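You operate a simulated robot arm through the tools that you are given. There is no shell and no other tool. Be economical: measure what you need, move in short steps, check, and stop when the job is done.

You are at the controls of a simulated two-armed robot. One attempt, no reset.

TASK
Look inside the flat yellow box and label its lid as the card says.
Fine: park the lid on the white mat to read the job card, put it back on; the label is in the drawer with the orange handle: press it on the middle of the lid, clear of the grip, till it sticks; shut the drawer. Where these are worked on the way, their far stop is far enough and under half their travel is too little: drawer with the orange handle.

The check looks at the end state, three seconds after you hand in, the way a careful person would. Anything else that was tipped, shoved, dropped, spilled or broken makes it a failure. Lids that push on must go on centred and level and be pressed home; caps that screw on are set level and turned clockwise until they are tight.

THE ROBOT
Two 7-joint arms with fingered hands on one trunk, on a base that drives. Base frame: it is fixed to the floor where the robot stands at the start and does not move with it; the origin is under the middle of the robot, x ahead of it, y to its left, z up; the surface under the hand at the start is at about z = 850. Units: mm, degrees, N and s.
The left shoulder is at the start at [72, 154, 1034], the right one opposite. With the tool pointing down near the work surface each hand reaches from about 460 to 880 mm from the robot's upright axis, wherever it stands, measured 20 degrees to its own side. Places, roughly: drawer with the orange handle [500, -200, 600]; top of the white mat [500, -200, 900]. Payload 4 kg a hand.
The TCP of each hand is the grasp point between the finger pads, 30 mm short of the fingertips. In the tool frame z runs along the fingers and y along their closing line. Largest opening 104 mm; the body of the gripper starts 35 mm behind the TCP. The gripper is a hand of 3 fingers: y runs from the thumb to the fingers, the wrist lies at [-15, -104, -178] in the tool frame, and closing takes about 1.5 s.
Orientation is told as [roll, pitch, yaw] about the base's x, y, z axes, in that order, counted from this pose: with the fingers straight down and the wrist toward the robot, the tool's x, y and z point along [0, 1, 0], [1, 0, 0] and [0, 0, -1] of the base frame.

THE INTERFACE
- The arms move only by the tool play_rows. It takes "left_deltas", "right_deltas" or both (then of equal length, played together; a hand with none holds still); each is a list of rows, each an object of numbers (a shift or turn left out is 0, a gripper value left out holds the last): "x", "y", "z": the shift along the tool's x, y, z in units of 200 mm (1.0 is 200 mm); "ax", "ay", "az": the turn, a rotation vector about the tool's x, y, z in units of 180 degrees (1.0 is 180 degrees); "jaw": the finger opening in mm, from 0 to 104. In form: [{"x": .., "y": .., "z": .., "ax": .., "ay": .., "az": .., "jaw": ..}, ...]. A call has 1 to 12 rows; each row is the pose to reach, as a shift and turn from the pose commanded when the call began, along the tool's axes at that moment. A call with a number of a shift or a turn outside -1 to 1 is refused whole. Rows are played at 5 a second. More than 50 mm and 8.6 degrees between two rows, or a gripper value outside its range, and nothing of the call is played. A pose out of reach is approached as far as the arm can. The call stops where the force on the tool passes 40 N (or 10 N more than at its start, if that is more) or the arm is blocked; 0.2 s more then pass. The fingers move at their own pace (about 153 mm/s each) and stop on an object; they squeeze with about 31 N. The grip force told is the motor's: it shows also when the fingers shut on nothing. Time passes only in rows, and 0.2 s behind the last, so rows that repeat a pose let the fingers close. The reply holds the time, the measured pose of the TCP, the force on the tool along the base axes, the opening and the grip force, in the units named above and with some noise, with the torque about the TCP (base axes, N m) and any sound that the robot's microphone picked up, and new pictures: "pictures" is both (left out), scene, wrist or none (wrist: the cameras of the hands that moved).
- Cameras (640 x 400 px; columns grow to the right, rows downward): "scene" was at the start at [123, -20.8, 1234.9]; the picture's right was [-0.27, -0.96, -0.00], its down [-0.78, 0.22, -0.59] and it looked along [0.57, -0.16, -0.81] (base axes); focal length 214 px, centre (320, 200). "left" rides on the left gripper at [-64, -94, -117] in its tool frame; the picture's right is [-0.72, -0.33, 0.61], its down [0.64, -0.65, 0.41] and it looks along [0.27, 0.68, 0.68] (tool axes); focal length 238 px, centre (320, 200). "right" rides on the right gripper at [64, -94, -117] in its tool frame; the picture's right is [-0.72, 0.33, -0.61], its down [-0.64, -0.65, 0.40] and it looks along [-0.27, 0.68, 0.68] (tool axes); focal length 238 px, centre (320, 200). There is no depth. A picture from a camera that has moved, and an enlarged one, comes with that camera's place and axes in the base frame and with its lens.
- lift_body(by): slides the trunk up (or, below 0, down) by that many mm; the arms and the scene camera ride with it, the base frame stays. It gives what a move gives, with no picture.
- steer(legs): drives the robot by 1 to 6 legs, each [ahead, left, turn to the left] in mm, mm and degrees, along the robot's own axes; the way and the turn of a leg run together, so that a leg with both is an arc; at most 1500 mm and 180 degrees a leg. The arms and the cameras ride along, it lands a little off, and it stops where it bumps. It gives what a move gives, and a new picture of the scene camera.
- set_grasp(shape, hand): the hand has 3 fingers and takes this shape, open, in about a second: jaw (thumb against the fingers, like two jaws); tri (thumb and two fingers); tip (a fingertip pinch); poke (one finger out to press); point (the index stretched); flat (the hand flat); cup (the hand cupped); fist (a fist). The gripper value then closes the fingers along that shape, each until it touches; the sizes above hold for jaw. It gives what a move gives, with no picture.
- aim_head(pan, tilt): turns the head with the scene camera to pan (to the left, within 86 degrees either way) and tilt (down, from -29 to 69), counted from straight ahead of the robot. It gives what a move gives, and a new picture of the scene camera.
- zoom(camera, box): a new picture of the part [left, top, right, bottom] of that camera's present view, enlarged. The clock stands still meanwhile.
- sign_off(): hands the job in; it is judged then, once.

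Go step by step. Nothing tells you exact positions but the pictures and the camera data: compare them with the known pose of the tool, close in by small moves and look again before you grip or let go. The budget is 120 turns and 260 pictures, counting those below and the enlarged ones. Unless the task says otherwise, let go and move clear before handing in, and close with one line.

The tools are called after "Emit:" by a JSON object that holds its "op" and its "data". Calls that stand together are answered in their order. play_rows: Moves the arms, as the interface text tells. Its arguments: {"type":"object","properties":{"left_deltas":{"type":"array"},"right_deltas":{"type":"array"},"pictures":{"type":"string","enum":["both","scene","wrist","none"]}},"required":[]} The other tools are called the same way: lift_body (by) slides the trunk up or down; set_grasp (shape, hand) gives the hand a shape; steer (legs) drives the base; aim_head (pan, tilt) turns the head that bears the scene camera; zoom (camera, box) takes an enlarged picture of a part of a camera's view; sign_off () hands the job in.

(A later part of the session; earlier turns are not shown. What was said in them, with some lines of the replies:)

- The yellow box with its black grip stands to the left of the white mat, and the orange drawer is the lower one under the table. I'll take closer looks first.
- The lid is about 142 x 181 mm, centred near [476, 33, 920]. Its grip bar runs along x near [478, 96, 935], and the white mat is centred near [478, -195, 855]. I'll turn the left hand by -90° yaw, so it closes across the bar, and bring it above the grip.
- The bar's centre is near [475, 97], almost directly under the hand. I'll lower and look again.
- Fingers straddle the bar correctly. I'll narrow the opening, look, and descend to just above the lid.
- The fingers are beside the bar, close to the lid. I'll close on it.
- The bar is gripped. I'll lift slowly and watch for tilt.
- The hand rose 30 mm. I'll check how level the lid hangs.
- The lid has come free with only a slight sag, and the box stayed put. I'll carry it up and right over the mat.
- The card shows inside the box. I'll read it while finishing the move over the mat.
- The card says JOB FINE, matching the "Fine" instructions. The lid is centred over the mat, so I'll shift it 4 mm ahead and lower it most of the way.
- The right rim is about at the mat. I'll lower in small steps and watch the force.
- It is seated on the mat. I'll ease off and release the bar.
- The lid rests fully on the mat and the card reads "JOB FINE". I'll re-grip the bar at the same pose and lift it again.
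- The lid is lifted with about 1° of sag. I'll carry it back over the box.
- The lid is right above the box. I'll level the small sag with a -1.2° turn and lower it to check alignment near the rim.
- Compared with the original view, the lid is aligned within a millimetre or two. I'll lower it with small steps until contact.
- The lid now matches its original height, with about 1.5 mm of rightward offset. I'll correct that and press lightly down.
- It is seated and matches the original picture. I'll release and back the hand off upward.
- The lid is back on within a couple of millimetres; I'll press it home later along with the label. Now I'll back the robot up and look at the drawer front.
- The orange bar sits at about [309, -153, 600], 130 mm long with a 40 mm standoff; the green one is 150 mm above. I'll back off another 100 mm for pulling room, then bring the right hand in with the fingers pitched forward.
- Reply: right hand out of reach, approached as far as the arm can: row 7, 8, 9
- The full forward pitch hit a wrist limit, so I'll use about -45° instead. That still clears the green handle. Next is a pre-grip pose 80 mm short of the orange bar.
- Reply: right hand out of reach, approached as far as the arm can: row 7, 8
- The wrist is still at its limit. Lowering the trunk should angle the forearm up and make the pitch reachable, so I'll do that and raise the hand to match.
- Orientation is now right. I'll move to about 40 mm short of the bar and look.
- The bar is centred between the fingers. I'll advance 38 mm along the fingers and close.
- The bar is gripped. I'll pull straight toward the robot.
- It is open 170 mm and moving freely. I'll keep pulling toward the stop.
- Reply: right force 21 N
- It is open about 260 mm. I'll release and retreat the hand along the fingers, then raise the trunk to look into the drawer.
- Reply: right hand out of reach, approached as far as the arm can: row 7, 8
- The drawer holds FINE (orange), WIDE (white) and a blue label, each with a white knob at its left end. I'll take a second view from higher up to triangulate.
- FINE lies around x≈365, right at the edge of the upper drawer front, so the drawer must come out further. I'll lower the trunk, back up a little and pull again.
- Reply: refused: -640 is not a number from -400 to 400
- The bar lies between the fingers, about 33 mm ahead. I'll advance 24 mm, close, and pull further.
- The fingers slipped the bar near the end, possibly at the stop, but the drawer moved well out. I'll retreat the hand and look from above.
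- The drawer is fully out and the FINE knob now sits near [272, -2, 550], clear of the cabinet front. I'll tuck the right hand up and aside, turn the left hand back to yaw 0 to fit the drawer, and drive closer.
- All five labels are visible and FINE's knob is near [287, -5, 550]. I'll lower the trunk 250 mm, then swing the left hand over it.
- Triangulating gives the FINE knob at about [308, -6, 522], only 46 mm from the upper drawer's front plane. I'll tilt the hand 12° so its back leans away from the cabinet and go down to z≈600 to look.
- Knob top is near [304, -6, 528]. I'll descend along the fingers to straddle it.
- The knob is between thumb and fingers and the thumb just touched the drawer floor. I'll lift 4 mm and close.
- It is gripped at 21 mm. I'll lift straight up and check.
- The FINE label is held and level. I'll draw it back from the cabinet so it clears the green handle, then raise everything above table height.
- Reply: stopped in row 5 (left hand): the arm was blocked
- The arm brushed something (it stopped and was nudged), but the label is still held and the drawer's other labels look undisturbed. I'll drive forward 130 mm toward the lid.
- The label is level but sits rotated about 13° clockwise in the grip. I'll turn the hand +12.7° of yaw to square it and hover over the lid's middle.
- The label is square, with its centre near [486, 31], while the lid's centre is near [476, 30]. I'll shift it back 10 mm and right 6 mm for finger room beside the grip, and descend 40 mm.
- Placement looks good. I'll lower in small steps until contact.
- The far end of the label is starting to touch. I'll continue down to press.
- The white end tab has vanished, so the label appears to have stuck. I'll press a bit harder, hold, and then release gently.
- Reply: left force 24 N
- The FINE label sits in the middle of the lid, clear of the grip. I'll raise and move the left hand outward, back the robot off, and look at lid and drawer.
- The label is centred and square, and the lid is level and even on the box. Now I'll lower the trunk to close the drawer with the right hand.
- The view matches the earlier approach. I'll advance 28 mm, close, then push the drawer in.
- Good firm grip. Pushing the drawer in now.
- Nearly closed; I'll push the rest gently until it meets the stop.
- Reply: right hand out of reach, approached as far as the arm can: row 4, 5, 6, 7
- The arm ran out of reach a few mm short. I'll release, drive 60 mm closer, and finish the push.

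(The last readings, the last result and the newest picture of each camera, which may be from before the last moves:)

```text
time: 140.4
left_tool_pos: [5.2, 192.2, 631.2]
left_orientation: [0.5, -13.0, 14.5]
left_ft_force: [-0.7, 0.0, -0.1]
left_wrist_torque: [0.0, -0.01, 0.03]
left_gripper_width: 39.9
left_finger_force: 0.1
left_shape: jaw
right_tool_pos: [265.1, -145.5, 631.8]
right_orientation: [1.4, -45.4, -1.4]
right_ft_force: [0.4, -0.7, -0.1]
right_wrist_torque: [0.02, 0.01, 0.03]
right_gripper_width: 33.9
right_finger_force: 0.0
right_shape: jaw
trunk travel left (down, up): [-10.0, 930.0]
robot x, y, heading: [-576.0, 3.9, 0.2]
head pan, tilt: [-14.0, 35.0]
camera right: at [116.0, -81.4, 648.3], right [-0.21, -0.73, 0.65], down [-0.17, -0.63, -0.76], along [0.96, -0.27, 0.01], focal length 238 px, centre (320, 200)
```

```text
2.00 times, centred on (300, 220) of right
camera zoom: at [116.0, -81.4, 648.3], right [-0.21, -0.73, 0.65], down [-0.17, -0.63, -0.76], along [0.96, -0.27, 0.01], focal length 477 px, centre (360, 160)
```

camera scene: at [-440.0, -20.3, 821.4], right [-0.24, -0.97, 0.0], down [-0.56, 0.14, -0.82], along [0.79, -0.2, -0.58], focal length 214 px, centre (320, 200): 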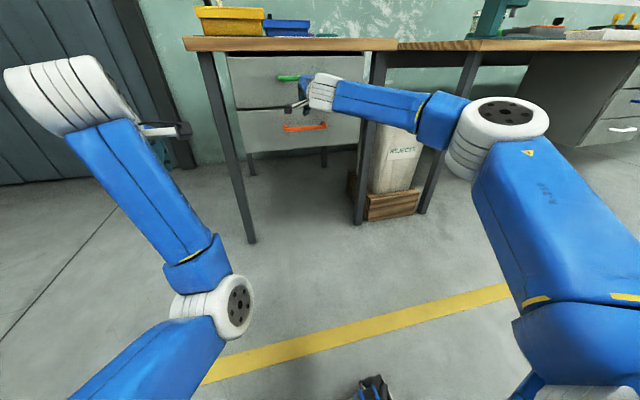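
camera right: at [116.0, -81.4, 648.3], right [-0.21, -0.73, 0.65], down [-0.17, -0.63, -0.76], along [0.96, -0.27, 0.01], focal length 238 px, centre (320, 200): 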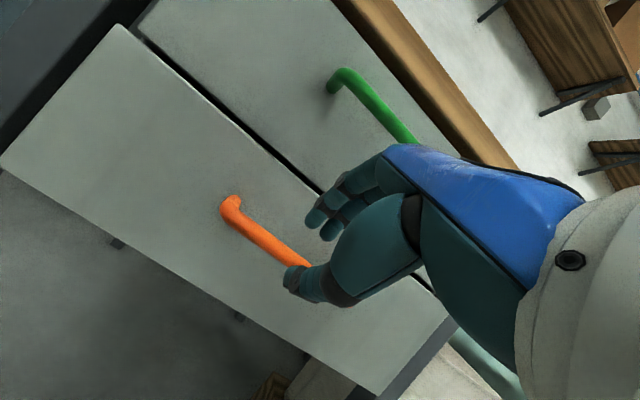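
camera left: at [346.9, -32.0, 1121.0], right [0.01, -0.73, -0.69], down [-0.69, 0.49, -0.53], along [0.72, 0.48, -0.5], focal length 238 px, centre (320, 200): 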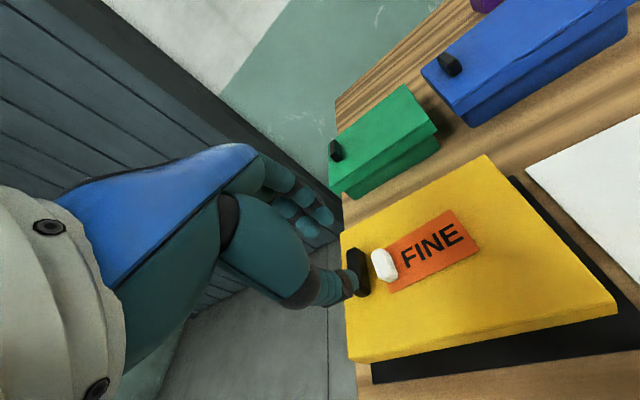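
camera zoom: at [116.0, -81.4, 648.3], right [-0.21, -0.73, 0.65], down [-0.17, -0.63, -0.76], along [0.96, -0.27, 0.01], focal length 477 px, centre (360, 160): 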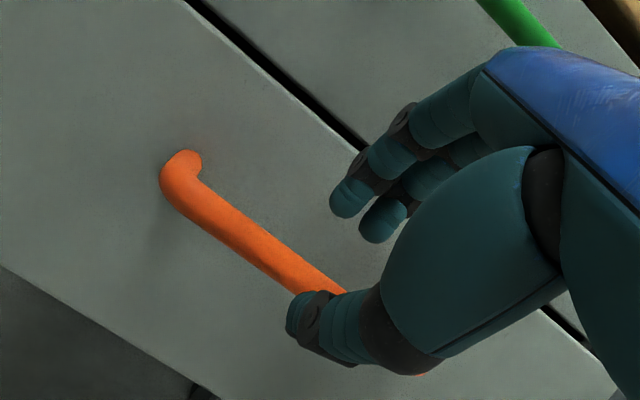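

Emit:
{"op": "play_rows", "data": {"right_deltas": [{"z": 0.09}, {"z": 0.18}, {"z": 0.18, "jaw": 0}, {"z": 0.18, "jaw": 0}, {"z": 0.18, "jaw": 0}, {"z": 0.18, "jaw": 0}, {"y": 0.015, "z": 0.195}, {"y": 0.03, "z": 0.21}, {"y": 0.045, "z": 0.225}, {"y": 0.06, "z": 0.24}, {"y": 0.075, "z": 0.255}, {"y": 0.09, "z": 0.27}], "pictures": "wrist"}}

Emit:
{"op": "zoom", "data": {"camera": "scene", "box": [210, 30, 390, 170]}}

```text
time: 143.0
left_tool_pos: [4.7, 191.7, 631.4]
left_orientation: [0.4, -13.3, 14.5]
left_ft_force: [0.3, 0.0, -0.6]
left_wrist_torque: [-0.02, -0.01, 0.03]
left_gripper_width: 39.9
left_finger_force: 0.0
left_shape: jaw
right_tool_pos: [314.3, -146.7, 606.6]
right_orientation: [1.4, -45.4, -1.3]
right_ft_force: [-20.9, 0.6, -8.3]
right_wrist_torque: [0.01, 0.42, -0.03]
right_gripper_width: 8.1
right_finger_force: 30.9
right_shape: jaw
trunk travel left (down, up): [-10.0, 930.0]
robot x, y, heading: [-583.6, 1.7, -0.3]
head pan, tilt: [-14.0, 35.0]
camera right: at [166.5, -81.0, 623.9], right [-0.21, -0.73, 0.65], down [-0.17, -0.63, -0.76], along [0.96, -0.27, 0.01], focal length 238 px, centre (320, 200)
```

right: 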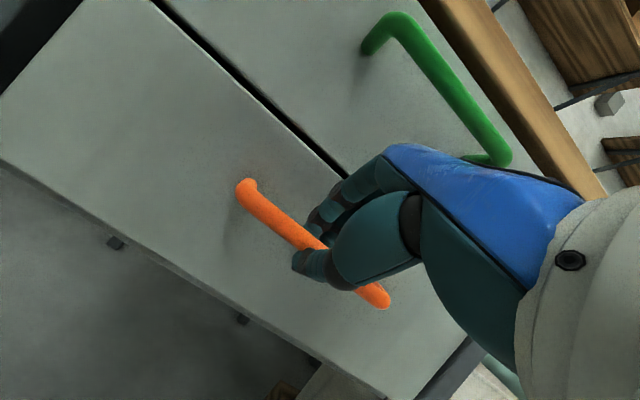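

```text
2.86 times, centred on (300, 100) of scene
camera zoom: at [-441.0, -20.5, 821.5], right [-0.24, -0.97, 0.0], down [-0.56, 0.14, -0.82], along [0.79, -0.2, -0.58], focal length 613 px, centre (377, 486)
```

zoom: 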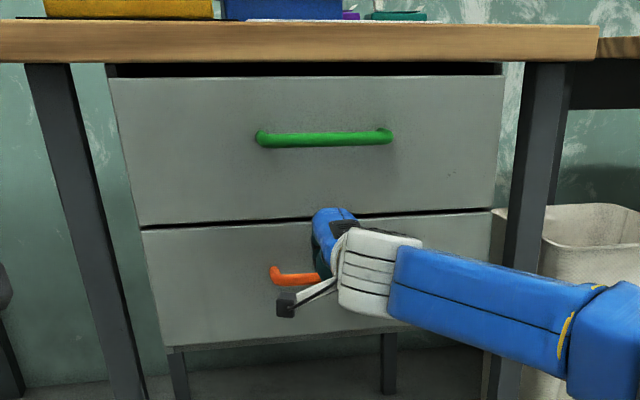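

The drawer hit its closed stop. I'll release, retreat and check.

Emit:
{"op": "play_rows", "data": {"right_deltas": [{"y": -0.01, "z": -0.01}, {"y": -0.01, "z": -0.01, "jaw": 34}, {"y": -0.01, "z": -0.01, "jaw": 34}, {"y": -0.01, "z": -0.01, "jaw": 34}, {"y": -0.01, "z": -0.13}, {"y": -0.01, "z": -0.28}, {"y": -0.01, "z": -0.43}, {"y": -0.05, "z": -0.58}, {"y": -0.15, "z": -0.7}, {"y": -0.3, "z": -0.8}, {"y": -0.3, "z": -0.8}], "pictures": "scene"}}

Emit:
{"op": "zoom", "data": {"camera": "scene", "box": [210, 30, 390, 170]}}

Emit:
{"op": "zoom", "data": {"camera": "right", "box": [100, 0, 420, 320]}}

```text
time: 145.4
left_tool_pos: [6.4, 191.2, 629.0]
left_orientation: [0.4, -13.1, 14.5]
left_ft_force: [-0.3, -1.2, 0.1]
left_wrist_torque: [0.02, -0.02, -0.02]
left_gripper_width: 40.0
left_finger_force: 0.1
left_shape: jaw
right_tool_pos: [159.6, -147.2, 676.0]
right_orientation: [1.4, -45.5, -1.3]
right_ft_force: [-0.3, 0.0, -0.5]
right_wrist_torque: [-0.03, 0.0, -0.01]
right_gripper_width: 33.7
right_finger_force: 0.1
right_shape: jaw
trunk travel left (down, up): [-10.0, 930.0]
robot x, y, heading: [-575.3, -1.2, 0.2]
head pan, tilt: [-14.0, 35.0]
camera scene: at [-440.7, -20.5, 821.6], right [-0.24, -0.97, 0.0], down [-0.56, 0.14, -0.82], along [0.79, -0.2, -0.58], focal length 214 px, centre (320, 200)
```

scene: 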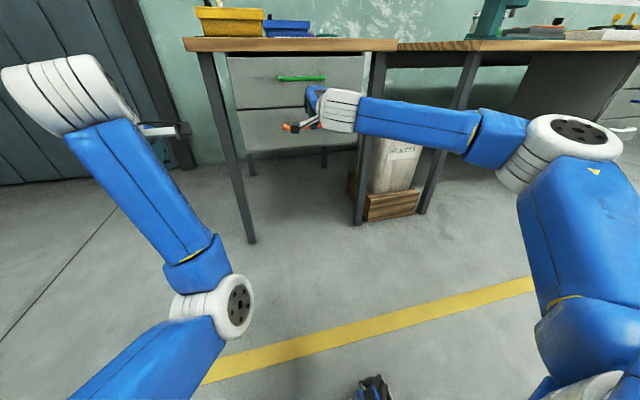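

```text
2.86 times, centred on (300, 100) of scene
camera zoom: at [-440.7, -20.5, 821.6], right [-0.24, -0.97, 0.0], down [-0.56, 0.14, -0.82], along [0.79, -0.2, -0.58], focal length 613 px, centre (377, 486)
```

zoom: 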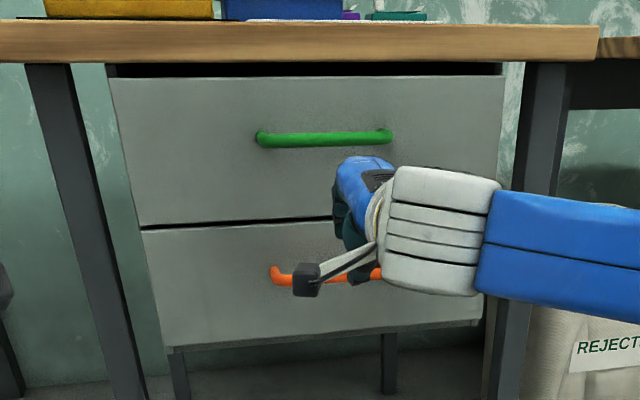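

```text
1.25 times, centred on (260, 160) of right
camera zoom: at [11.1, -81.8, 693.3], right [-0.21, -0.73, 0.65], down [-0.17, -0.63, -0.76], along [0.96, -0.28, 0.01], focal length 298 px, centre (395, 250)
```

zoom: 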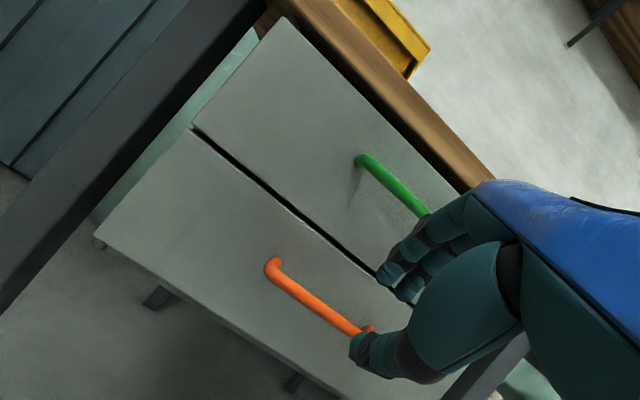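

The drawer is flush shut. To be sure, I'll go back and press the middle of the label and lid once more with closed fingers, starting by raising the trunk and driving up.

Emit:
{"op": "lift_body", "data": {"by": 400}}

Emit:
{"op": "lift_body", "data": {"by": 150}}

Emit:
{"op": "steer", "data": {"legs": [[470, 0, 0]]}}

Emit:
{"op": "aim_head", "data": {"pan": 0, "tilt": 50}}

```text
time: 149.3
left_tool_pos: [6.8, 191.8, 1029.1]
left_orientation: [0.5, -13.0, 14.4]
left_ft_force: [-0.4, -0.5, -0.4]
left_wrist_torque: [0.0, 0.04, -0.01]
left_gripper_width: 39.9
left_finger_force: 0.0
left_shape: jaw
right_tool_pos: [160.5, -146.7, 1076.0]
right_orientation: [1.3, -45.4, -1.4]
right_ft_force: [0.5, 0.1, 0.5]
right_wrist_torque: [-0.02, 0.02, 0.01]
right_gripper_width: 33.8
right_finger_force: 0.1
right_shape: jaw
trunk travel left (down, up): [-410.0, 530.0]
robot x, y, heading: [-578.1, 5.7, 0.1]
head pan, tilt: [-14.0, 35.0]
```

```text
time: 151.0
left_tool_pos: [7.2, 191.8, 1180.7]
left_orientation: [0.4, -13.1, 14.4]
left_ft_force: [0.2, 0.3, 0.0]
left_wrist_torque: [-0.02, 0.0, -0.01]
left_gripper_width: 39.7
left_finger_force: 0.0
left_shape: jaw
right_tool_pos: [160.4, -146.4, 1224.8]
right_orientation: [1.4, -45.4, -1.2]
right_ft_force: [-0.5, -0.4, -0.3]
right_wrist_torque: [-0.02, -0.04, -0.01]
right_gripper_width: 33.5
right_finger_force: 0.0
right_shape: jaw
trunk travel left (down, up): [-560.0, 380.0]
robot x, y, heading: [-575.3, 2.0, -0.2]
head pan, tilt: [-14.0, 35.0]
```

```text
time: 153.8
left_tool_pos: [472.2, 186.5, 1180.8]
left_orientation: [0.4, -13.3, 14.1]
left_ft_force: [0.4, 0.3, 0.1]
left_wrist_torque: [-0.02, 0.01, -0.02]
left_gripper_width: 39.9
left_finger_force: 0.1
left_shape: jaw
right_tool_pos: [624.8, -152.3, 1227.4]
right_orientation: [1.3, -45.5, -1.5]
right_ft_force: [-0.6, -0.6, -0.2]
right_wrist_torque: [-0.03, -0.02, 0.05]
right_gripper_width: 33.4
right_finger_force: 0.1
right_shape: jaw
trunk travel left (down, up): [-560.0, 380.0]
robot x, y, heading: [-109.8, 0.2, -0.3]
head pan, tilt: [-14.0, 35.0]
camera scene: at [25.4, -22.4, 1371.8], right [-0.25, -0.97, 0.0], down [-0.56, 0.14, -0.82], along [0.79, -0.2, -0.58], focal length 214 px, centre (320, 200)
```

scene: 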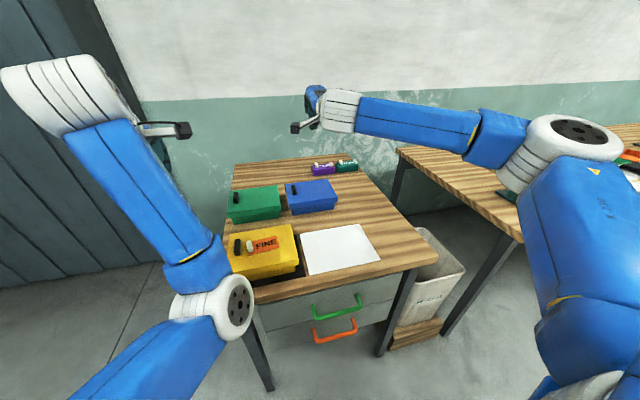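

```text
time: 154.6
left_tool_pos: [472.1, 187.8, 1180.5]
left_orientation: [0.4, -13.2, 14.0]
left_ft_force: [-0.3, -0.7, 0.5]
left_wrist_torque: [-0.02, -0.01, 0.0]
left_gripper_width: 39.8
left_finger_force: 0.0
left_shape: jaw
right_tool_pos: [623.7, -152.1, 1227.5]
right_orientation: [1.4, -45.5, -1.6]
right_ft_force: [-0.1, -0.4, -0.4]
right_wrist_torque: [0.0, 0.0, 0.06]
right_gripper_width: 33.7
right_finger_force: 0.0
right_shape: jaw
trunk travel left (down, up): [-560.0, 380.0]
robot x, y, heading: [-109.2, -0.9, -0.4]
head pan, tilt: [0.0, 50.0]
camera scene: at [19.1, -1.0, 1349.9], right [0.0, -1.0, 0.0], down [-0.77, 0.0, -0.64], along [0.64, 0.0, -0.77], focal length 214 px, centre (320, 200)
```

scene: 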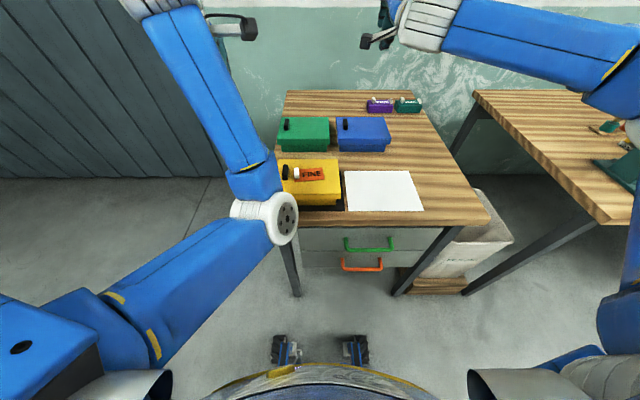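

Emit:
{"op": "play_rows", "data": {"left_deltas": [{"x": -0.1, "y": -0.03, "z": 0.05, "ax": 0.02, "jaw": 0}, {"x": -0.24, "y": -0.1, "z": 0.15, "ax": 0.04}, {"x": -0.38, "y": -0.17, "z": 0.27, "ax": 0.073}, {"x": -0.52, "y": -0.24, "z": 0.4, "ax": 0.073}, {"x": -0.66, "y": -0.31, "z": 0.53, "ax": 0.073}, {"x": -0.78, "y": -0.37, "z": 0.67, "ax": 0.073}, {"x": -0.85, "y": -0.41, "z": 0.83, "ax": 0.073}, {"x": -0.85, "y": -0.41, "z": 0.83, "ax": 0.073}]}}

Emit:
{"op": "zoom", "data": {"camera": "scene", "box": [250, 120, 370, 220]}}

```text
time: 156.6
left_tool_pos: [492.9, 70.9, 1008.8]
left_orientation: [4.6, -4.3, 19.0]
left_ft_force: [-0.8, -0.1, 1.0]
left_wrist_torque: [-0.01, 0.0, -0.03]
left_gripper_width: 0.2
left_finger_force: 31.0
left_shape: jaw
left hand out of reach, approached as far as the arm can: row 3, 4
right_tool_pos: [620.9, -153.3, 1230.3]
right_orientation: [1.3, -45.7, -1.6]
right_ft_force: [0.4, -0.4, 0.2]
right_wrist_torque: [-0.01, 0.0, 0.02]
right_gripper_width: 33.8
right_finger_force: 0.0
right_shape: jaw
trunk travel left (down, up): [-560.0, 380.0]
robot x, y, heading: [-111.2, 0.5, -0.3]
head pan, tilt: [0.0, 50.0]
stopped in row 8 (left hand): the arm was blocked; the commanded pose is now the measured one
camera scene: at [18.5, -1.5, 1349.9], right [0.0, -1.0, 0.0], down [-0.77, 0.0, -0.64], along [0.64, 0.0, -0.77], focal length 214 px, centre (320, 200)
camera left: at [420.0, -31.6, 1112.0], right [-0.04, -0.72, -0.69], down [-0.81, 0.43, -0.4], along [0.58, 0.54, -0.6], focal length 238 px, centre (320, 200)
```

scene: 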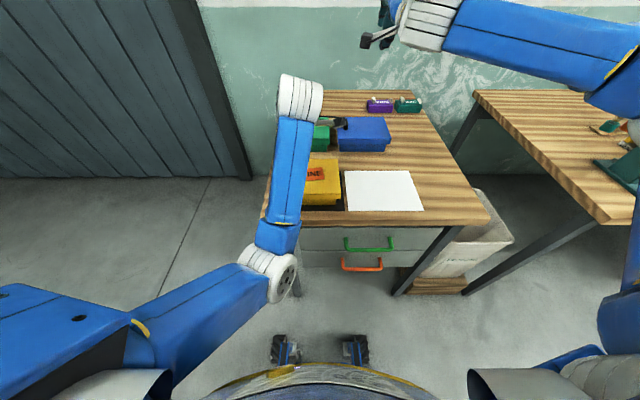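
left: 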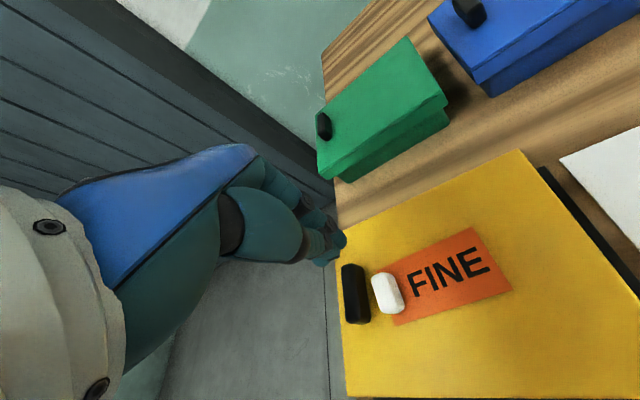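

```text
4.00 times, centred on (310, 170) of scene
camera zoom: at [18.5, -1.5, 1349.9], right [0.0, -1.0, 0.0], down [-0.77, 0.0, -0.64], along [0.64, 0.0, -0.77], focal length 858 px, centre (360, 320)
```

zoom: 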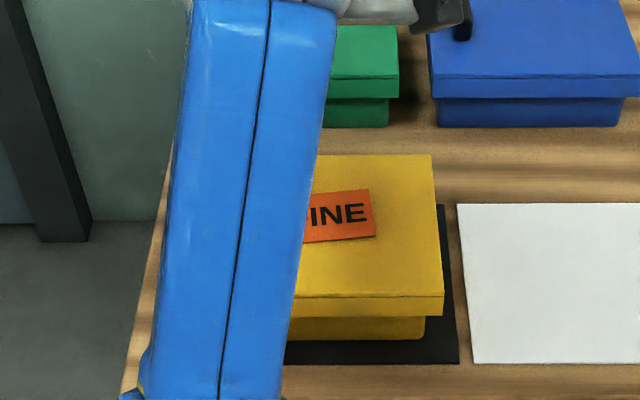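

The arm is cramped this close. I'll back off 110 mm, where it worked well before, and approach the label's middle from there.

Emit:
{"op": "steer", "data": {"legs": [[-110, 0, 0]]}}

```text
time: 157.8
left_tool_pos: [384.0, 70.8, 1006.0]
left_orientation: [4.8, -3.9, 19.0]
left_ft_force: [0.1, 0.0, 0.8]
left_wrist_torque: [0.01, 0.01, -0.01]
left_gripper_width: 0.0
left_finger_force: 30.7
left_shape: jaw
right_tool_pos: [513.0, -151.1, 1228.9]
right_orientation: [1.4, -45.6, -1.6]
right_ft_force: [0.6, 0.7, -0.5]
right_wrist_torque: [-0.01, 0.0, -0.02]
right_gripper_width: 33.4
right_finger_force: 0.1
right_shape: jaw
trunk travel left (down, up): [-560.0, 380.0]
robot x, y, heading: [-219.3, 4.2, -0.4]
head pan, tilt: [0.0, 50.0]
camera scene: at [-89.1, -1.4, 1349.6], right [0.0, -1.0, 0.0], down [-0.77, 0.0, -0.64], along [0.64, 0.0, -0.77], focal length 214 px, centre (320, 200)
```

scene: 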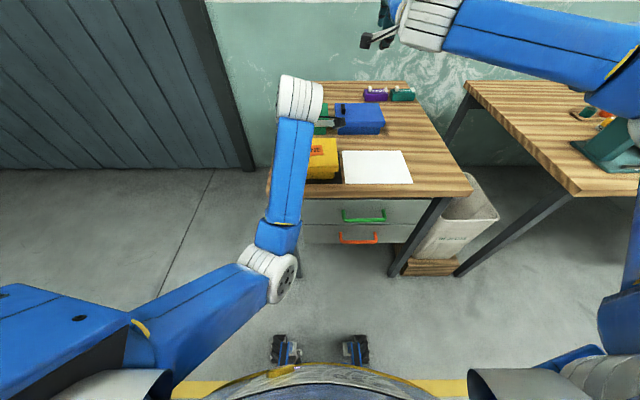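

Emit:
{"op": "play_rows", "data": {"left_deltas": [{"x": -0.1, "y": 0.08}, {"x": -0.21, "y": 0.16, "z": 0.01}, {"x": -0.32, "y": 0.24, "z": 0.025}, {"x": -0.42, "y": 0.31, "z": 0.037}, {"x": -0.42, "y": 0.31, "z": 0.037}]}}

Emit:
{"op": "zoom", "data": {"camera": "scene", "box": [260, 120, 360, 200]}}

```text
time: 159.0
left_tool_pos: [467.0, 15.8, 999.2]
left_orientation: [4.5, -4.2, 19.4]
left_ft_force: [-0.1, -0.1, 0.8]
left_wrist_torque: [0.0, 0.01, -0.01]
left_gripper_width: 0.3
left_finger_force: 30.8
left_shape: jaw
right_tool_pos: [509.2, -149.9, 1231.4]
right_orientation: [1.3, -45.8, -1.6]
right_ft_force: [0.6, 0.1, -0.2]
right_wrist_torque: [0.0, -0.01, 0.01]
right_gripper_width: 33.7
right_finger_force: 0.0
right_shape: jaw
trunk travel left (down, up): [-560.0, 380.0]
robot x, y, heading: [-221.3, -0.8, -0.4]
head pan, tilt: [0.0, 50.0]
camera scene: at [-91.1, -1.4, 1349.9], right [0.0, -1.0, 0.0], down [-0.77, 0.0, -0.64], along [0.64, 0.0, -0.77], focal length 214 px, centre (320, 200)
camera left: at [395.8, -87.2, 1103.3], right [-0.04, -0.72, -0.69], down [-0.81, 0.43, -0.4], along [0.58, 0.54, -0.6], focal length 238 px, centre (320, 200)
```

scene: 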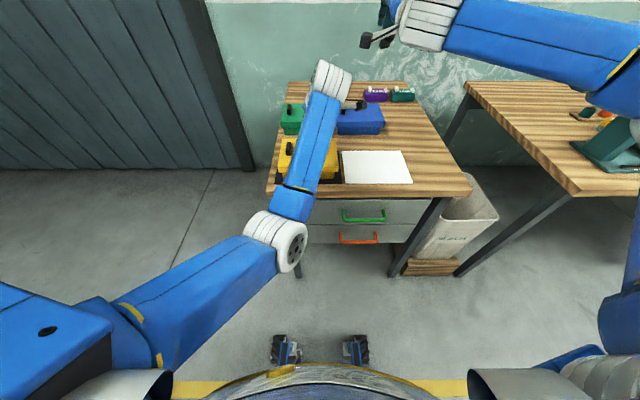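
left: 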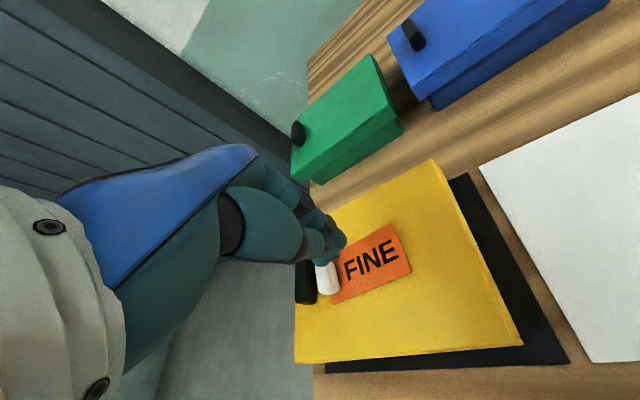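

```text
5.00 times, centred on (310, 160) of scene
camera zoom: at [-91.1, -1.4, 1349.9], right [0.0, -1.0, 0.0], down [-0.77, 0.0, -0.64], along [0.64, 0.0, -0.77], focal length 1072 px, centre (370, 400)
```

zoom: 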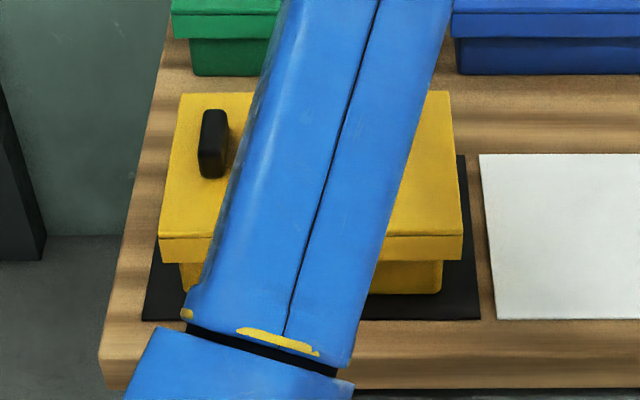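

Fingertips are over the middle of the label. I'll press straight down gently.

Emit:
{"op": "play_rows", "data": {"left_deltas": [{"x": -0.0084, "y": -0.007, "z": 0.0994}, {"x": -0.0146, "y": -0.0122, "z": 0.174}, {"x": -0.0175, "y": -0.0147, "z": 0.209}, {"x": -0.019, "y": -0.016, "z": 0.2286}, {"x": -0.0201, "y": -0.0168, "z": 0.2386}, {"x": -0.0209, "y": -0.0175, "z": 0.2485}, {"x": -0.0217, "y": -0.0182, "z": 0.2585}, {"x": -0.0226, "y": -0.0189, "z": 0.2684}, {"x": -0.0234, "y": -0.0196, "z": 0.2784}], "pictures": "wrist"}}

```text
time: 161.0
left_tool_pos: [473.4, 26.5, 954.1]
left_orientation: [5.0, -5.8, 20.1]
left_ft_force: [4.0, 0.0, 18.4]
left_wrist_torque: [0.05, -0.11, -0.02]
left_gripper_width: 0.1
left_finger_force: 30.5
left_shape: jaw
right_tool_pos: [505.9, -151.1, 1232.9]
right_orientation: [1.4, -45.9, -1.6]
right_ft_force: [0.4, 0.2, 0.9]
right_wrist_torque: [-0.03, 0.01, 0.02]
right_gripper_width: 33.8
right_finger_force: 0.1
right_shape: jaw
trunk travel left (down, up): [-560.0, 380.0]
robot x, y, heading: [-221.4, 1.1, -0.4]
head pan, tilt: [0.0, 50.0]
camera left: at [400.0, -78.8, 1055.1], right [-0.01, -0.71, -0.7], down [-0.81, 0.42, -0.41], along [0.59, 0.56, -0.58], focal length 238 px, centre (320, 200)
```

left: 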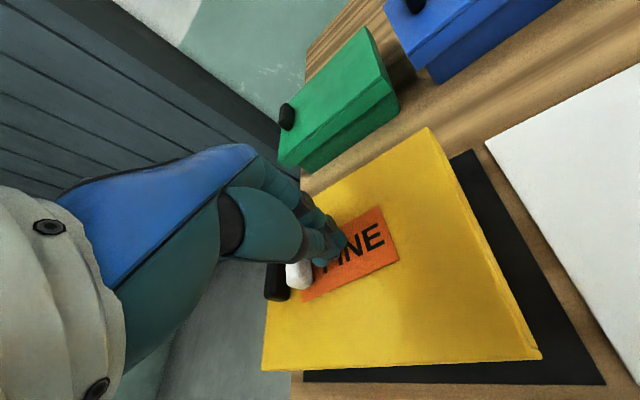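

It's pressed with 18 N on the label's middle. I'll lift straight off and back away for a last check.

Emit:
{"op": "play_rows", "data": {"left_deltas": [{"z": 0.005}, {"z": 0.005}, {"z": -0.05}, {"z": -0.15}, {"z": -0.3}, {"z": -0.45}, {"z": -0.6}, {"z": -0.6}], "pictures": "none"}}

Emit:
{"op": "steer", "data": {"legs": [[-250, 0, 0]]}}

Emit:
{"op": "aim_head", "data": {"pan": 0, "tilt": 38}}

Emit:
{"op": "zoom", "data": {"camera": "left", "box": [240, 100, 640, 400]}}

```text
time: 162.8
left_tool_pos: [462.0, -0.4, 1062.5]
left_orientation: [4.5, -3.9, 19.0]
left_ft_force: [-0.6, -0.3, 0.7]
left_wrist_torque: [0.0, 0.0, 0.01]
left_gripper_width: 0.0
left_finger_force: 31.0
left_shape: jaw
right_tool_pos: [510.0, -151.3, 1232.8]
right_orientation: [1.5, -45.9, -1.7]
right_ft_force: [-1.1, -7.9, 8.6]
right_wrist_torque: [0.75, 1.4, 1.33]
right_gripper_width: 33.7
right_finger_force: 0.1
right_shape: jaw
trunk travel left (down, up): [-560.0, 380.0]
robot x, y, heading: [-219.7, 2.1, -0.2]
head pan, tilt: [0.0, 50.0]
```

```text
time: 164.6
left_tool_pos: [213.0, 4.1, 1061.3]
left_orientation: [4.5, -4.1, 19.1]
left_ft_force: [0.5, 1.0, -0.6]
left_wrist_torque: [-0.01, 0.0, 0.01]
left_gripper_width: 0.2
left_finger_force: 30.7
left_shape: jaw
right_tool_pos: [258.3, -149.3, 1230.8]
right_orientation: [1.4, -45.7, -1.6]
right_ft_force: [-4.9, -15.2, 5.8]
right_wrist_torque: [0.68, 0.94, 2.98]
right_gripper_width: 33.6
right_finger_force: 0.0
right_shape: jaw
trunk travel left (down, up): [-560.0, 380.0]
robot x, y, heading: [-471.2, 4.5, -0.0]
head pan, tilt: [0.0, 50.0]
camera scene: at [-340.7, -0.2, 1349.6], right [0.0, -1.0, 0.0], down [-0.77, 0.0, -0.64], along [0.64, 0.0, -0.77], focal length 214 px, centre (320, 200)
```

scene: 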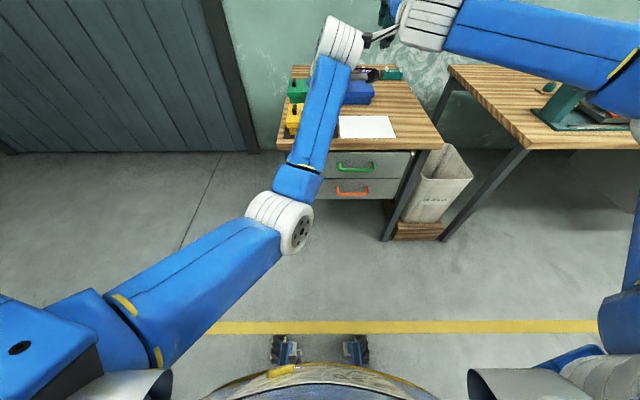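

```text
time: 165.3
left_tool_pos: [207.6, 4.1, 1065.4]
left_orientation: [4.4, -4.2, 19.2]
left_ft_force: [-0.2, 1.1, -0.2]
left_wrist_torque: [0.01, 0.01, 0.0]
left_gripper_width: 0.0
left_finger_force: 31.0
left_shape: jaw
right_tool_pos: [253.2, -148.5, 1232.7]
right_orientation: [1.3, -46.0, -1.7]
right_ft_force: [-0.2, -1.8, 0.6]
right_wrist_torque: [0.12, 0.12, 0.37]
right_gripper_width: 33.5
right_finger_force: 0.0
right_shape: jaw
trunk travel left (down, up): [-560.0, 380.0]
robot x, y, heading: [-472.4, 7.2, -0.3]
head pan, tilt: [0.0, 38.0]
camera scene: at [-334.1, -0.3, 1367.0], right [0.0, -1.0, 0.0], down [-0.62, 0.0, -0.79], along [0.79, 0.0, -0.62], focal length 214 px, centre (320, 200)
```

scene: 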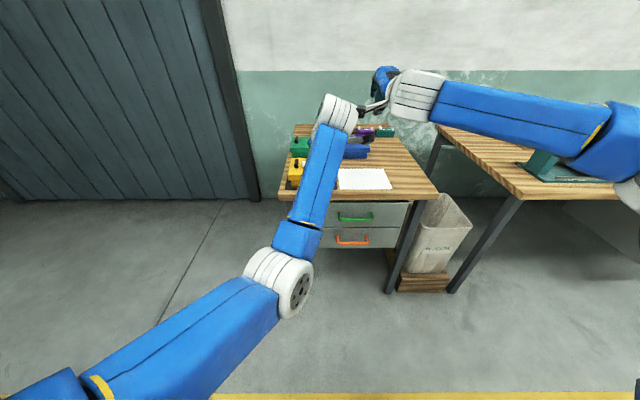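

```text
1.33 times, centred on (440, 250) of left
camera zoom: at [135.6, -98.7, 1168.6], right [-0.04, -0.72, -0.69], down [-0.81, 0.43, -0.4], along [0.58, 0.54, -0.6], focal length 318 px, centre (160, 133)
```

zoom: 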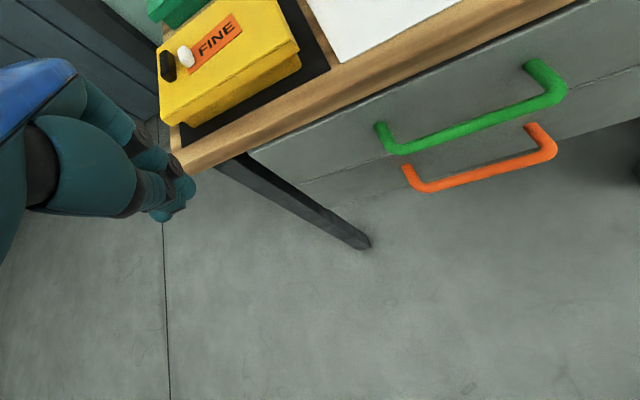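

The two hands are touching each other lightly, though the table isn't affected. I'll move the left hand out to the left and inspect everything.

Emit:
{"op": "play_rows", "data": {"left_deltas": [{"x": 0.1}, {"x": 0.25, "jaw": 40}, {"x": 0.4}, {"x": 0.55}, {"x": 0.7}, {"x": 0.8}, {"x": 0.8}], "pictures": "scene"}}

Emit:
{"op": "zoom", "data": {"camera": "scene", "box": [270, 110, 450, 260]}}

Emit:
{"op": "zoom", "data": {"camera": "scene", "box": [275, 140, 355, 200]}}

```text
time: 166.9
left_tool_pos: [155.8, 156.3, 1075.5]
left_orientation: [4.5, -4.2, 19.2]
left_ft_force: [-1.3, 0.2, 0.1]
left_wrist_torque: [-0.02, -0.01, 0.01]
left_gripper_width: 39.5
left_finger_force: 0.0
left_shape: jaw
right_tool_pos: [254.4, -148.8, 1231.4]
right_orientation: [1.3, -46.0, -1.5]
right_ft_force: [-0.2, -0.7, -0.1]
right_wrist_torque: [0.02, 0.0, -0.01]
right_gripper_width: 33.7
right_finger_force: 0.0
right_shape: jaw
trunk travel left (down, up): [-560.0, 380.0]
robot x, y, heading: [-473.0, 4.5, -0.0]
head pan, tilt: [0.0, 38.0]
camera scene: at [-333.4, 0.3, 1367.0], right [0.0, -1.0, 0.0], down [-0.62, 0.0, -0.79], along [0.79, 0.0, -0.62], focal length 214 px, centre (320, 200)
```

scene: 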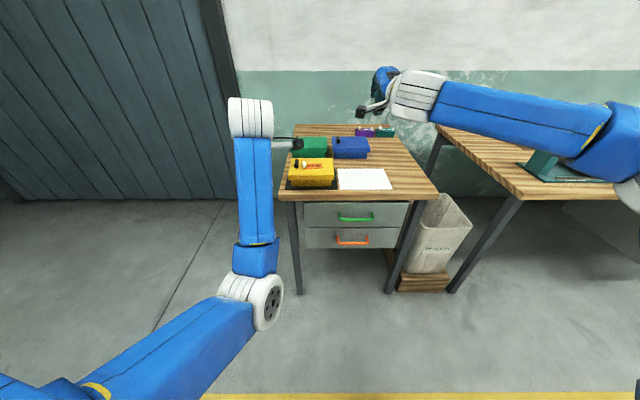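

```text
2.67 times, centred on (360, 185) of scene
camera zoom: at [-333.4, 0.3, 1367.0], right [0.0, -1.0, 0.0], down [-0.62, 0.0, -0.79], along [0.79, 0.0, -0.62], focal length 572 px, centre (213, 240)
```

zoom: 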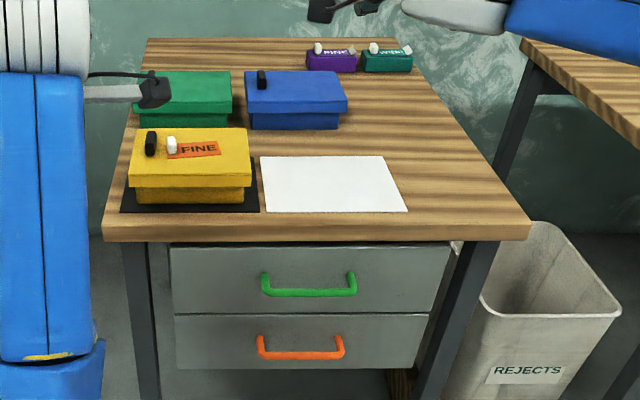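

```text
6.67 times, centred on (315, 170) of scene
camera zoom: at [-333.4, 0.3, 1367.0], right [0.0, -1.0, 0.0], down [-0.62, 0.0, -0.79], along [0.79, 0.0, -0.62], focal length 1430 px, centre (353, 400)
```

zoom: 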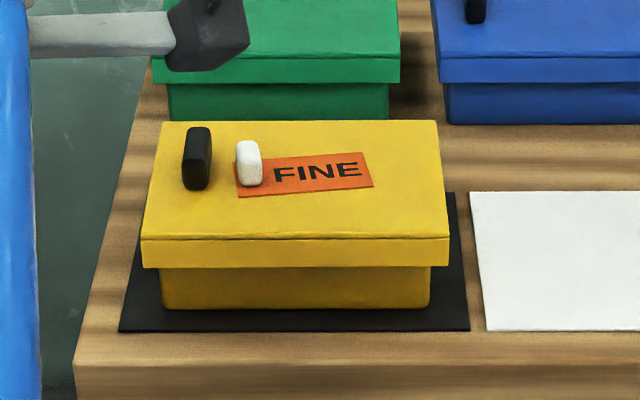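

The lid is level and centred, the FINE label is stuck at its middle clear of the grip, the drawer is shut flush, and both hands are clear. Handing in.

Emit:
{"op": "sign_off", "data": {}}

```text
The job is handed in.
```

I read the card ("JOB FINE"), put the lid back level and centred, stuck the FINE label on its middle clear of the grip, shut the orange-handled drawer, and handed the job in; no result has come back.
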